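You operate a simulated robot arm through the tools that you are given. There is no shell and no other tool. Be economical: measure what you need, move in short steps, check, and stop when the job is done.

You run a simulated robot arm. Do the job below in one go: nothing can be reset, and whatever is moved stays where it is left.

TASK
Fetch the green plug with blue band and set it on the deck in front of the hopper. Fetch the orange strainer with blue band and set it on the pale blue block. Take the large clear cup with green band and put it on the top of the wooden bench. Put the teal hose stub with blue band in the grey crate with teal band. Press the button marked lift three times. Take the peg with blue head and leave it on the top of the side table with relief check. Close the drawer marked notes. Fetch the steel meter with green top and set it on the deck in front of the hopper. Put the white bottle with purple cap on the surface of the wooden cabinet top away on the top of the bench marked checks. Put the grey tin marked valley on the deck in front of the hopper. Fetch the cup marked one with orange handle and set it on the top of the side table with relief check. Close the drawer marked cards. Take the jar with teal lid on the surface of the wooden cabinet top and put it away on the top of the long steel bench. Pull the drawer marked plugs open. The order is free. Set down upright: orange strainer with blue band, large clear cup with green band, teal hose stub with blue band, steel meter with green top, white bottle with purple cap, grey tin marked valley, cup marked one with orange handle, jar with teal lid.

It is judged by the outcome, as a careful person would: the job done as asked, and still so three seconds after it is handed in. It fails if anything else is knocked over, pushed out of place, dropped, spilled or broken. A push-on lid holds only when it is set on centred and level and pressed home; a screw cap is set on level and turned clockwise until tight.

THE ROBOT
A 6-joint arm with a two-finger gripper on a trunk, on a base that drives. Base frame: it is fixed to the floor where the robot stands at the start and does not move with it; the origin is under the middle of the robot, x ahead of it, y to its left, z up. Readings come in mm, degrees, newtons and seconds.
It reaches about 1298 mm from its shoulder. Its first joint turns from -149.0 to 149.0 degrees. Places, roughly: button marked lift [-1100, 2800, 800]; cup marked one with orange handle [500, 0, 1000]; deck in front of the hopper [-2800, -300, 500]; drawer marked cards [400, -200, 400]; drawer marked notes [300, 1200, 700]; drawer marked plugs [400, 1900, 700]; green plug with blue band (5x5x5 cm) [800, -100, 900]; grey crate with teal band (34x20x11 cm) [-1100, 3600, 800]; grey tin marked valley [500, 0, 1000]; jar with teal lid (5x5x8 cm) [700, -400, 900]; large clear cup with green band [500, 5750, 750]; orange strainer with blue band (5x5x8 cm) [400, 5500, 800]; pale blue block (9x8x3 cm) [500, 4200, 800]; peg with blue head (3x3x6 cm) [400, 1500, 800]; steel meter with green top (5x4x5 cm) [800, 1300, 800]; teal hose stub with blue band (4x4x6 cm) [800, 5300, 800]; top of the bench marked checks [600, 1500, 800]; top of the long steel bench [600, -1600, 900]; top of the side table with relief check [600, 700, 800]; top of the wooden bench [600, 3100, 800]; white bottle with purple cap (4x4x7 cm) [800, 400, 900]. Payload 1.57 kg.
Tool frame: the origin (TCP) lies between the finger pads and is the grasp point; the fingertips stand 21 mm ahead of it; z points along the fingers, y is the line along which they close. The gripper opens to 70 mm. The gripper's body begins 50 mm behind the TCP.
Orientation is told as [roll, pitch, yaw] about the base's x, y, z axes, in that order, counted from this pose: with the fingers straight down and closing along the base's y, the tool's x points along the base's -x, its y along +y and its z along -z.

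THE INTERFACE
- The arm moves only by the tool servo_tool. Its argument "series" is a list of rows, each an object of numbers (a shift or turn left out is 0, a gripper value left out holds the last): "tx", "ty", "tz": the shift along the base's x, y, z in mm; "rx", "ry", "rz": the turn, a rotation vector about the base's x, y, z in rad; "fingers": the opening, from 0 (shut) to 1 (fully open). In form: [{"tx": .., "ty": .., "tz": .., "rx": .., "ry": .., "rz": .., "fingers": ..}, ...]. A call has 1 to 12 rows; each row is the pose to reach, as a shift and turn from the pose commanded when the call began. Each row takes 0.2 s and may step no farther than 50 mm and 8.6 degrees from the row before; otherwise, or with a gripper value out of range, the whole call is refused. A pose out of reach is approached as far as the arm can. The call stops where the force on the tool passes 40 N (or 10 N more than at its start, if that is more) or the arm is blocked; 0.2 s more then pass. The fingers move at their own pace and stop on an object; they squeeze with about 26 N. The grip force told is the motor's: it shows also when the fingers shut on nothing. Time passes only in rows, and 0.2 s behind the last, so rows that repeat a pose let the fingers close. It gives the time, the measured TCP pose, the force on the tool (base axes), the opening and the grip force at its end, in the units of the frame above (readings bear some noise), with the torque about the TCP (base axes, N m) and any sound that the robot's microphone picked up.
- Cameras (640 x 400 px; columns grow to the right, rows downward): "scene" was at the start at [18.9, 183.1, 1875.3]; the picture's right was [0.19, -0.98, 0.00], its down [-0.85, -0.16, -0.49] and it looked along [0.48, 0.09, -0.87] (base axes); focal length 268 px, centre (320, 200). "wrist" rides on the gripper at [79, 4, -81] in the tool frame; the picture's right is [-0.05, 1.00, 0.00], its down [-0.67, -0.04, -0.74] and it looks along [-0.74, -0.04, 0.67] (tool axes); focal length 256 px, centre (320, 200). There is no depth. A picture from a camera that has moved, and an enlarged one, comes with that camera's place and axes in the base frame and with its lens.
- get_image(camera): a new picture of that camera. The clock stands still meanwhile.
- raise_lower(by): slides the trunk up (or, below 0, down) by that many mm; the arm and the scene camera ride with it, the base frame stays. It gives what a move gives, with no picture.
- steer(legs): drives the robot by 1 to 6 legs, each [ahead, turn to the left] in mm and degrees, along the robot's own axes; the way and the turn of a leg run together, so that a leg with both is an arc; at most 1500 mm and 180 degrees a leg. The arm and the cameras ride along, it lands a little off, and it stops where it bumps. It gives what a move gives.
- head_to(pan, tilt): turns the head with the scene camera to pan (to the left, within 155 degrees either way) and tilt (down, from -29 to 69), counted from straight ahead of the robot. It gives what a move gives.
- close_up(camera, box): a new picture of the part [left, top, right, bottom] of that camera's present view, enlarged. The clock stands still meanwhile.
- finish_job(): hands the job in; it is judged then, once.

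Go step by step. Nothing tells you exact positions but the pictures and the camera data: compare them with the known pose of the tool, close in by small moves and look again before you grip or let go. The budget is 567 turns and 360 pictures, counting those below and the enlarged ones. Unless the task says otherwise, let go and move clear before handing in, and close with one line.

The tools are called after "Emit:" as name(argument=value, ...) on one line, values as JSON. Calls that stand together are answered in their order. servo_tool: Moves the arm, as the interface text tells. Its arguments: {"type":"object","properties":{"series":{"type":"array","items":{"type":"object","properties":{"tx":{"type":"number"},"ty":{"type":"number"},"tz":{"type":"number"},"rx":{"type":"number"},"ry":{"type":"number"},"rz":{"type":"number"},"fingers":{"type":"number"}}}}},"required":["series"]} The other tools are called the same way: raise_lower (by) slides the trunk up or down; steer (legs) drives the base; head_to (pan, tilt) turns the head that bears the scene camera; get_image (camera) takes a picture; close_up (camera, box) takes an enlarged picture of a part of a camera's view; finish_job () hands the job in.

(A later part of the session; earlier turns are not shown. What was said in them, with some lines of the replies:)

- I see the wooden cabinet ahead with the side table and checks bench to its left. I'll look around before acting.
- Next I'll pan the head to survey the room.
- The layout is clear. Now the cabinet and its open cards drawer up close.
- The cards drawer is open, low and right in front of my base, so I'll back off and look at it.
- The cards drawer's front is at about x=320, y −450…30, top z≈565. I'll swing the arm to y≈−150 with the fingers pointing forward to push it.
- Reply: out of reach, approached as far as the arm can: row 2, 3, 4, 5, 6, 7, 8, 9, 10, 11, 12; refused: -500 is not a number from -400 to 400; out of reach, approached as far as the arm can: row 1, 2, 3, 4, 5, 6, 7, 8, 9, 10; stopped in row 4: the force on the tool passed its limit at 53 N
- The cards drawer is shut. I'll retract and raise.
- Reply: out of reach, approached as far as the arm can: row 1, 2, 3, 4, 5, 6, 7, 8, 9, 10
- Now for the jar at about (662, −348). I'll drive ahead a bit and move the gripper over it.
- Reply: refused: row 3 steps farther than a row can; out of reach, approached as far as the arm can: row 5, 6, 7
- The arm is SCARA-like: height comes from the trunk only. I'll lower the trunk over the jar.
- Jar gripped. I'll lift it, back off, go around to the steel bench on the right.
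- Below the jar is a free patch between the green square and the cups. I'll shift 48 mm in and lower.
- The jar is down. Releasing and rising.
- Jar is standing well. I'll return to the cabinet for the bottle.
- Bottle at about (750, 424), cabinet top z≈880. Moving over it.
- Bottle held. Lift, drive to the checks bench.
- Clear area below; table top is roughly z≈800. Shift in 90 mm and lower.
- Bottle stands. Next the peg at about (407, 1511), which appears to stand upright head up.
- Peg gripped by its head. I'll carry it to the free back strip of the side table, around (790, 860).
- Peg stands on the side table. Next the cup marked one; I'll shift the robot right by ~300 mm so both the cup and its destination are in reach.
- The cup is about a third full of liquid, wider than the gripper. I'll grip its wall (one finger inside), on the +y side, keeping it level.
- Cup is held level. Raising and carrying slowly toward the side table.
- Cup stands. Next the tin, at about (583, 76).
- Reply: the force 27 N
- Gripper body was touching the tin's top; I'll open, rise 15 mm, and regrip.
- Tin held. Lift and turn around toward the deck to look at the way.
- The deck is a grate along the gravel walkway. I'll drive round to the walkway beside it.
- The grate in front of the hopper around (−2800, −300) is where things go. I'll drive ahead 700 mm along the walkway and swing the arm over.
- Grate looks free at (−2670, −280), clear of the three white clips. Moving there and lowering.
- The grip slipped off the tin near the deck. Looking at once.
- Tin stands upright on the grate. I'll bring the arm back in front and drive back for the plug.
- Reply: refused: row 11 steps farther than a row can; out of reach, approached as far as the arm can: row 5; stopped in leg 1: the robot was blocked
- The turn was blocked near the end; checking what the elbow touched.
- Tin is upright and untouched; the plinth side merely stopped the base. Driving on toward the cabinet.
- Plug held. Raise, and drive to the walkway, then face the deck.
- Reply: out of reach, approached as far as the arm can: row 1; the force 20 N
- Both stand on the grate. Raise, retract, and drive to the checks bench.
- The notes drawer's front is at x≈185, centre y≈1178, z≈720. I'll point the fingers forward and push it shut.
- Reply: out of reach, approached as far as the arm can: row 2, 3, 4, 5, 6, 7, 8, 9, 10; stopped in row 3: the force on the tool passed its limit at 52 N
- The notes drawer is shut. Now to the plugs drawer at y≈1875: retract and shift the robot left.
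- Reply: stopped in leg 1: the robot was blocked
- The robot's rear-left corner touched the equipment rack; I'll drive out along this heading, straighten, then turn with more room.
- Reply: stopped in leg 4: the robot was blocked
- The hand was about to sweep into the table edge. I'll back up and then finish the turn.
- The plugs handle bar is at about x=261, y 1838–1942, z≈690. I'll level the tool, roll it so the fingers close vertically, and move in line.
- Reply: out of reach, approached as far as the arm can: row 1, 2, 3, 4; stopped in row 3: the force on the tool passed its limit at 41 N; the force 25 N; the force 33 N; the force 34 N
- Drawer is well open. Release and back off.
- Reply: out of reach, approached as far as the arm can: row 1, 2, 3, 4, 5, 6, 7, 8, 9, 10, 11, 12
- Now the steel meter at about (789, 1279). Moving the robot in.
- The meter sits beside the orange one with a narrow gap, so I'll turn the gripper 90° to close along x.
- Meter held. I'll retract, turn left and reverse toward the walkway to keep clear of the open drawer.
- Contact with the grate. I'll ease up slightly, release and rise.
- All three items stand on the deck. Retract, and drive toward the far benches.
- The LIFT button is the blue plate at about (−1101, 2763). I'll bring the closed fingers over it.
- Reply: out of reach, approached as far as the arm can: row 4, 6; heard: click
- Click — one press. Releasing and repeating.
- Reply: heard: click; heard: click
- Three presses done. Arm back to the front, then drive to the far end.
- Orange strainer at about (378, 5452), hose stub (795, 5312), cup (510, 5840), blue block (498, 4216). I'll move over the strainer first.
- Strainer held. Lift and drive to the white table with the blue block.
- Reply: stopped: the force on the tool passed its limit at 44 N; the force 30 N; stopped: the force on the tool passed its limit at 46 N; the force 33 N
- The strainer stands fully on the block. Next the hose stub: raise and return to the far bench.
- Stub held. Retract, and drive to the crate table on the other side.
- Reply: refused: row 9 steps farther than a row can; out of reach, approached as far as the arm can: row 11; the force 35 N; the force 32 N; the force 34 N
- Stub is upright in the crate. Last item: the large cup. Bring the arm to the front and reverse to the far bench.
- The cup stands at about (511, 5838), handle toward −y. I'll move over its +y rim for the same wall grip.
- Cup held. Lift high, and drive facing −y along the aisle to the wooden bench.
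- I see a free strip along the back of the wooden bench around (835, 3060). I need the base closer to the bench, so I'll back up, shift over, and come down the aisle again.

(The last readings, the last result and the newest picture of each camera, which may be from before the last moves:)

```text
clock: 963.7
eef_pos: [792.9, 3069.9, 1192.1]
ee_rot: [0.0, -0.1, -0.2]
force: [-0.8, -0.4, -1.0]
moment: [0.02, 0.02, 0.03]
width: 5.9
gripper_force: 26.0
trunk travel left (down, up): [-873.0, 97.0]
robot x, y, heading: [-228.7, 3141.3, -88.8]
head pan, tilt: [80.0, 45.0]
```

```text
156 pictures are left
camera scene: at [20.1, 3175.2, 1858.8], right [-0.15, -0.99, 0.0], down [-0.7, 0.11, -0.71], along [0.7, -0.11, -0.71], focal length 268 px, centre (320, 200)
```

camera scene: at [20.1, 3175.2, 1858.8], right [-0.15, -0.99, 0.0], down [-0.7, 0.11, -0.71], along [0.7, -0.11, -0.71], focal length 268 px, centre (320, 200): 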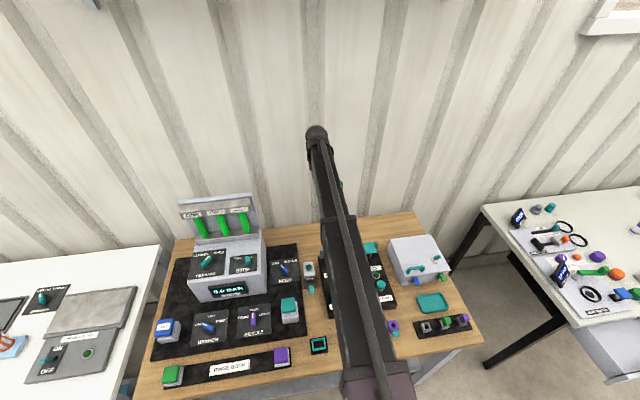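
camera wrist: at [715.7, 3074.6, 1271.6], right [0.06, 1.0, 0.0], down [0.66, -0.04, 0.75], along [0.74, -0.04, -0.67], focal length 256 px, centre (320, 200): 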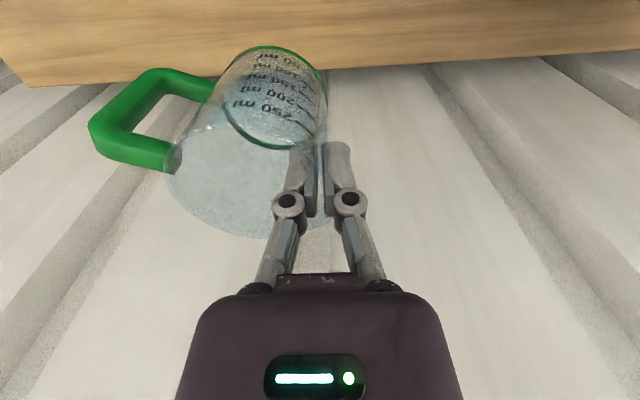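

Emit:
servo_tool(series=[{"tx": 23, "ty": 12}, {"tx": 46, "ty": 25}])

Emit:
raise_lower(by=-240)

Emit:
get_image(camera="wrist")

Emit:
get_image(camera="scene")

```text
clock: 964.3
eef_pos: [841.7, 3094.3, 1191.4]
ee_rot: [0.0, 0.0, -0.3]
force: [0.0, 0.7, -1.3]
moment: [0.02, -0.03, 0.02]
width: 6.1
gripper_force: 25.6
trunk travel left (down, up): [-873.0, 97.0]
robot x, y, heading: [-229.0, 3143.0, -89.0]
head pan, tilt: [80.0, 45.0]
```

```text
clock: 966.8
eef_pos: [839.1, 3094.3, 950.8]
ee_rot: [0.0, -0.1, -0.3]
force: [-0.2, 0.4, -0.4]
moment: [0.02, 0.02, -0.03]
width: 5.9
gripper_force: 25.6
trunk travel left (down, up): [-633.0, 337.0]
robot x, y, heading: [-226.3, 3136.6, -88.9]
head pan, tilt: [80.0, 45.0]
```

```text
155 pictures are left
camera wrist: at [760.8, 3097.7, 1032.1], right [0.06, 1.0, 0.0], down [0.66, -0.04, 0.75], along [0.74, -0.04, -0.67], focal length 256 px, centre (320, 200)
```

wrist: 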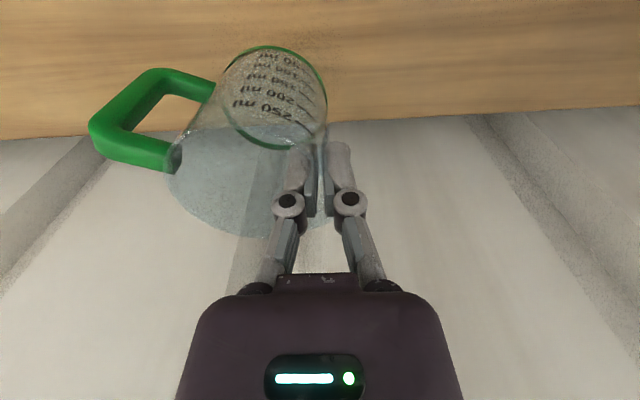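

```text
154 pictures are left
camera scene: at [20.0, 3175.3, 1618.8], right [-0.15, -0.99, 0.0], down [-0.7, 0.11, -0.71], along [0.7, -0.11, -0.71], focal length 268 px, centre (320, 200)
```

scene: 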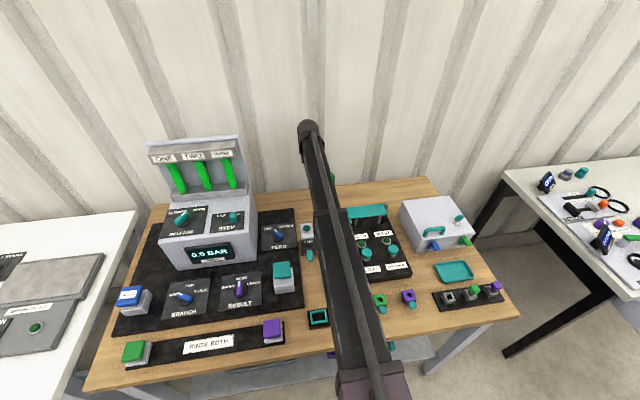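

Emit:
raise_lower(by=-50)

Emit:
get_image(camera="wrist")

Emit:
raise_lower(by=-8)

Emit:
raise_lower(by=-5)

```text
clock: 967.8
eef_pos: [839.8, 3093.1, 903.6]
ee_rot: [0.0, -0.4, -0.1]
force: [8.8, 2.7, 26.2]
moment: [-0.2, -0.25, 0.11]
width: 6.0
gripper_force: 25.9
trunk travel left (down, up): [-583.0, 387.0]
robot x, y, heading: [-228.4, 3143.4, -88.8]
head pan, tilt: [80.0, 45.0]
```

```text
153 pictures are left
camera wrist: at [759.6, 3098.3, 984.3], right [0.06, 1.0, 0.0], down [0.66, -0.04, 0.75], along [0.75, -0.04, -0.66], focal length 256 px, centre (320, 200)
```

wrist: 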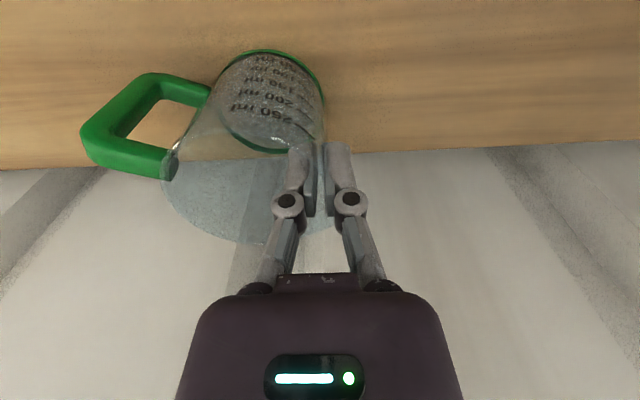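

```text
clock: 968.3
eef_pos: [837.4, 3093.7, 895.4]
ee_rot: [0.0, -0.1, -0.3]
force: [-3.5, 0.0, 18.0]
moment: [-0.26, 0.29, -0.05]
width: 5.9
gripper_force: 25.7
trunk travel left (down, up): [-575.0, 395.0]
robot x, y, heading: [-229.6, 3142.5, -88.8]
head pan, tilt: [80.0, 45.0]
```

```text
clock: 968.9
eef_pos: [838.8, 3092.9, 890.8]
ee_rot: [0.0, -0.2, -0.3]
force: [-2.7, -1.6, 22.8]
moment: [-0.32, 0.04, 0.02]
width: 6.0
gripper_force: 25.9
trunk travel left (down, up): [-570.0, 400.0]
robot x, y, heading: [-226.4, 3142.3, -88.8]
head pan, tilt: [80.0, 45.0]
```

Emit:
raise_lower(by=3)

Emit:
get_image(camera="wrist")

```text
clock: 969.4
eef_pos: [839.8, 3094.0, 891.0]
ee_rot: [0.0, -0.2, -0.3]
force: [0.1, -0.3, 1.7]
moment: [-0.12, -0.01, -0.04]
width: 6.1
gripper_force: 26.3
trunk travel left (down, up): [-573.0, 397.0]
robot x, y, heading: [-231.3, 3139.3, -88.6]
head pan, tilt: [80.0, 45.0]
```

```text
152 pictures are left
camera wrist: at [760.9, 3097.7, 971.9], right [0.06, 1.0, 0.0], down [0.66, -0.04, 0.75], along [0.75, -0.04, -0.67], focal length 256 px, centre (320, 200)
```

wrist: 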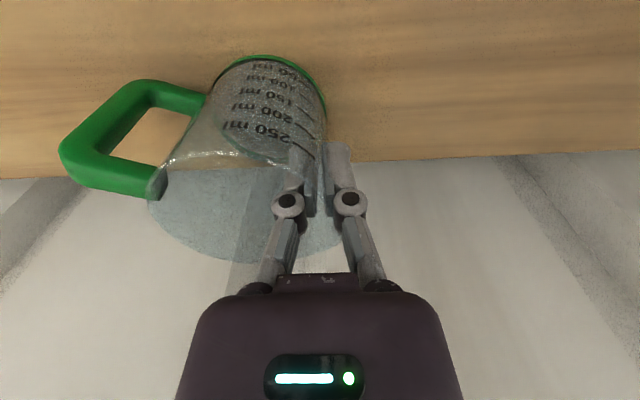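

Emit:
servo_tool(series=[{"fingers": 0.2}, {"fingers": 0.4}, {"fingers": 0.5}, {"fingers": 0.5}])

Emit:
raise_lower(by=120)

Emit:
get_image(camera="wrist")

Emit:
raise_lower(by=170)

Emit:
close_up(camera="scene", box=[140, 170, 440, 400])

```text
clock: 970.4
eef_pos: [839.7, 3093.1, 892.0]
ee_rot: [-0.1, 0.0, -0.3]
force: [0.0, 0.4, 0.0]
moment: [-0.02, 0.02, 0.03]
width: 34.8
gripper_force: 0.1
trunk travel left (down, up): [-573.0, 397.0]
robot x, y, heading: [-228.5, 3137.8, -89.1]
head pan, tilt: [80.0, 45.0]
```

```text
clock: 971.9
eef_pos: [839.9, 3093.3, 1011.2]
ee_rot: [0.0, -0.1, -0.4]
force: [-0.4, 0.5, -0.9]
moment: [0.0, 0.01, -0.01]
width: 35.0
gripper_force: 0.0
trunk travel left (down, up): [-693.0, 277.0]
robot x, y, heading: [-226.5, 3140.7, -88.4]
head pan, tilt: [80.0, 45.0]
```

```text
151 pictures are left
camera wrist: at [761.0, 3097.7, 1091.9], right [0.06, 1.0, 0.0], down [0.66, -0.04, 0.75], along [0.74, -0.04, -0.67], focal length 256 px, centre (320, 200)
```

wrist: 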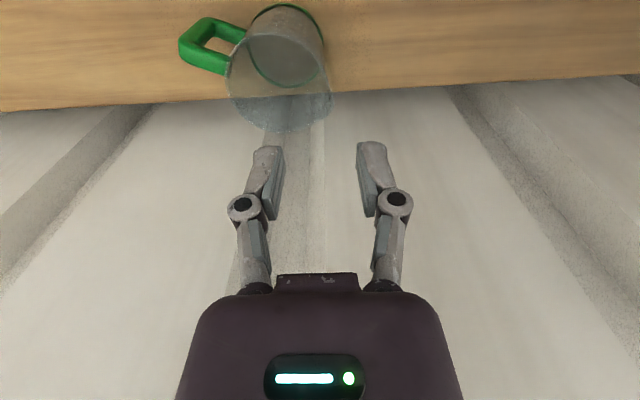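

```text
clock: 973.8
eef_pos: [841.2, 3094.7, 1182.6]
ee_rot: [-0.1, -0.2, -0.3]
force: [-0.2, -0.7, 0.5]
moment: [-0.01, 0.01, -0.01]
width: 35.3
gripper_force: 0.1
trunk travel left (down, up): [-863.0, 107.0]
robot x, y, heading: [-225.3, 3139.8, -88.9]
head pan, tilt: [80.0, 45.0]
```

```text
1.74 times, centred on (290, 285) of scene
camera zoom: at [20.2, 3175.5, 1848.7], right [-0.15, -0.99, 0.0], down [-0.7, 0.11, -0.71], along [0.7, -0.11, -0.71], focal length 465 px, centre (372, 52)
```

zoom: 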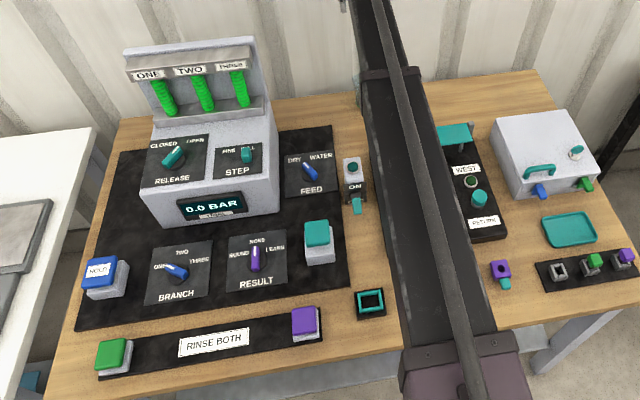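

Emit:
servo_tool(series=[{"tx": -48}, {"tx": -96}, {"tx": -144}, {"tx": -192}, {"tx": -240}, {"tx": -288}, {"tx": -336}, {"tx": -384}, {"tx": -420}])

Emit:
get_image(camera="wrist")

Emit:
head_to(pan=130, tilt=35)

Emit:
get_image(camera="scene")

```text
clock: 975.8
eef_pos: [418.2, 3095.8, 1181.9]
ee_rot: [0.1, -0.2, -0.4]
force: [0.0, 0.6, -0.3]
moment: [0.04, 0.0, 0.02]
width: 34.8
gripper_force: 0.2
trunk travel left (down, up): [-863.0, 107.0]
robot x, y, heading: [-229.0, 3138.1, -88.9]
head pan, tilt: [80.0, 45.0]
```

```text
149 pictures are left
camera wrist: at [339.9, 3099.8, 1262.4], right [0.06, 1.0, 0.0], down [0.66, -0.04, 0.75], along [0.75, -0.04, -0.67], focal length 256 px, centre (320, 200)
```

wrist: 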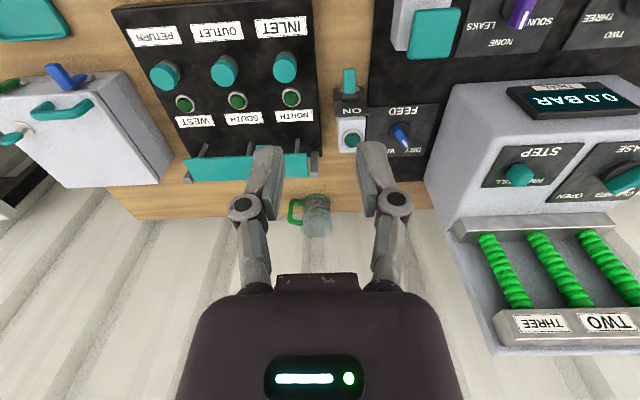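

```text
clock: 977.0
eef_pos: [419.8, 3094.6, 1181.3]
ee_rot: [-0.1, -0.1, -0.3]
force: [-0.6, 0.0, -0.1]
moment: [0.02, 0.01, 0.05]
width: 35.2
gripper_force: 0.0
trunk travel left (down, up): [-863.0, 107.0]
robot x, y, heading: [-226.9, 3138.7, -89.0]
head pan, tilt: [130.0, 35.0]
```

```text
148 pictures are left
camera scene: at [5.8, 3245.8, 1863.6], right [0.66, -0.75, 0.0], down [-0.43, -0.38, -0.82], along [0.62, 0.54, -0.57], focal length 268 px, centre (320, 200)
```

scene: 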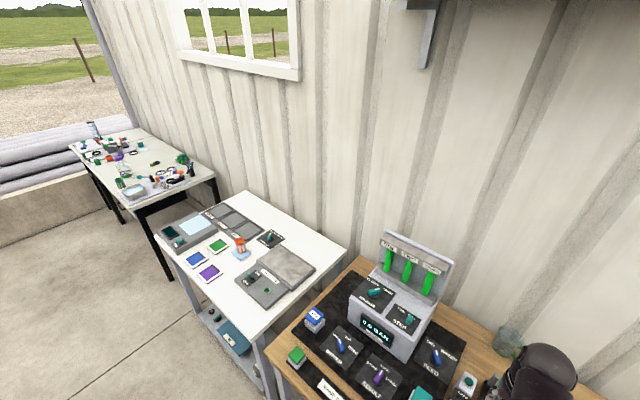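

Emit:
close_up(camera="scene", box=[190, 215, 290, 285])

Emit:
close_up(camera="scene", box=[440, 300, 600, 400])

Emit:
head_to(pan=-100, tilt=45)

Emit:
get_image(camera="scene")

```text
5.71 times, centred on (240, 250) of scene
camera zoom: at [5.8, 3245.8, 1863.6], right [0.66, -0.75, 0.0], down [-0.43, -0.38, -0.82], along [0.62, 0.54, -0.57], focal length 1529 px, centre (777, -86)
```

zoom: 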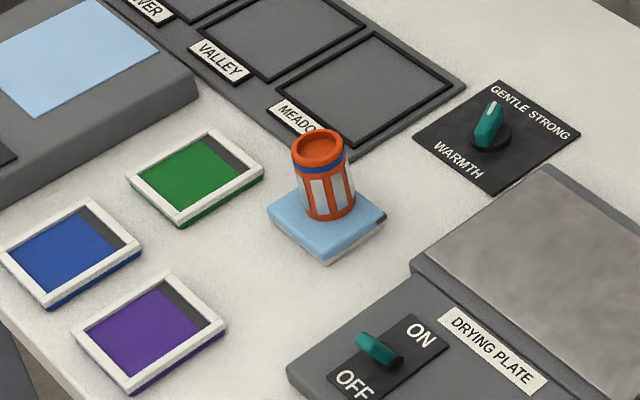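

```text
4.00 times, centred on (520, 350) of scene
camera zoom: at [5.8, 3245.8, 1863.6], right [0.66, -0.75, 0.0], down [-0.43, -0.38, -0.82], along [0.62, 0.54, -0.57], focal length 1070 px, centre (-480, -400)
```

zoom: 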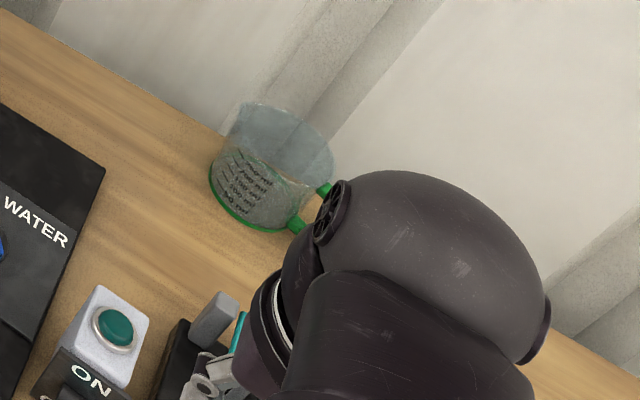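

```text
clock: 980.3
eef_pos: [421.9, 3095.1, 1181.5]
ee_rot: [0.0, -0.1, -0.3]
force: [0.5, -0.4, 0.6]
moment: [-0.01, 0.01, 0.01]
width: 35.3
gripper_force: 0.1
trunk travel left (down, up): [-863.0, 107.0]
robot x, y, heading: [-228.3, 3142.2, -89.0]
head pan, tilt: [-100.0, 45.0]
```

```text
145 pictures are left
camera scene: at [-140.7, 3200.1, 1848.8], right [0.15, 0.99, 0.0], down [0.7, -0.11, -0.71], along [-0.7, 0.11, -0.71], focal length 268 px, centre (320, 200)
```

scene: 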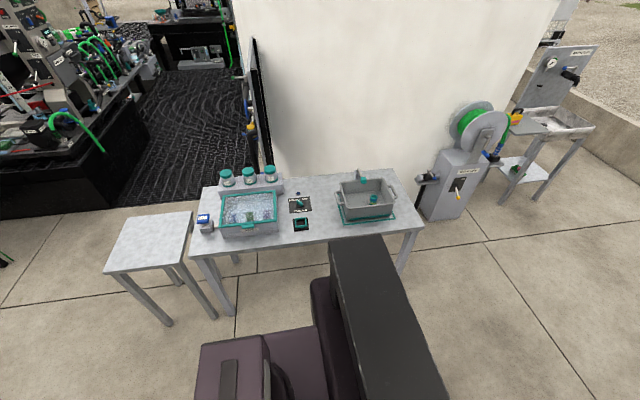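

Everything checks out: the strainer is on the block, the stub is in the crate and the cup is on the bench. The plugs drawer is still open and the gripper is clear, so I'm handing the job in.

Emit:
finish_job()

```text
The job is handed in.
```

All fourteen jobs are done and handed in. The one mishap was the grey tin slipping from the gripper just above the deck, and it landed standing upright.
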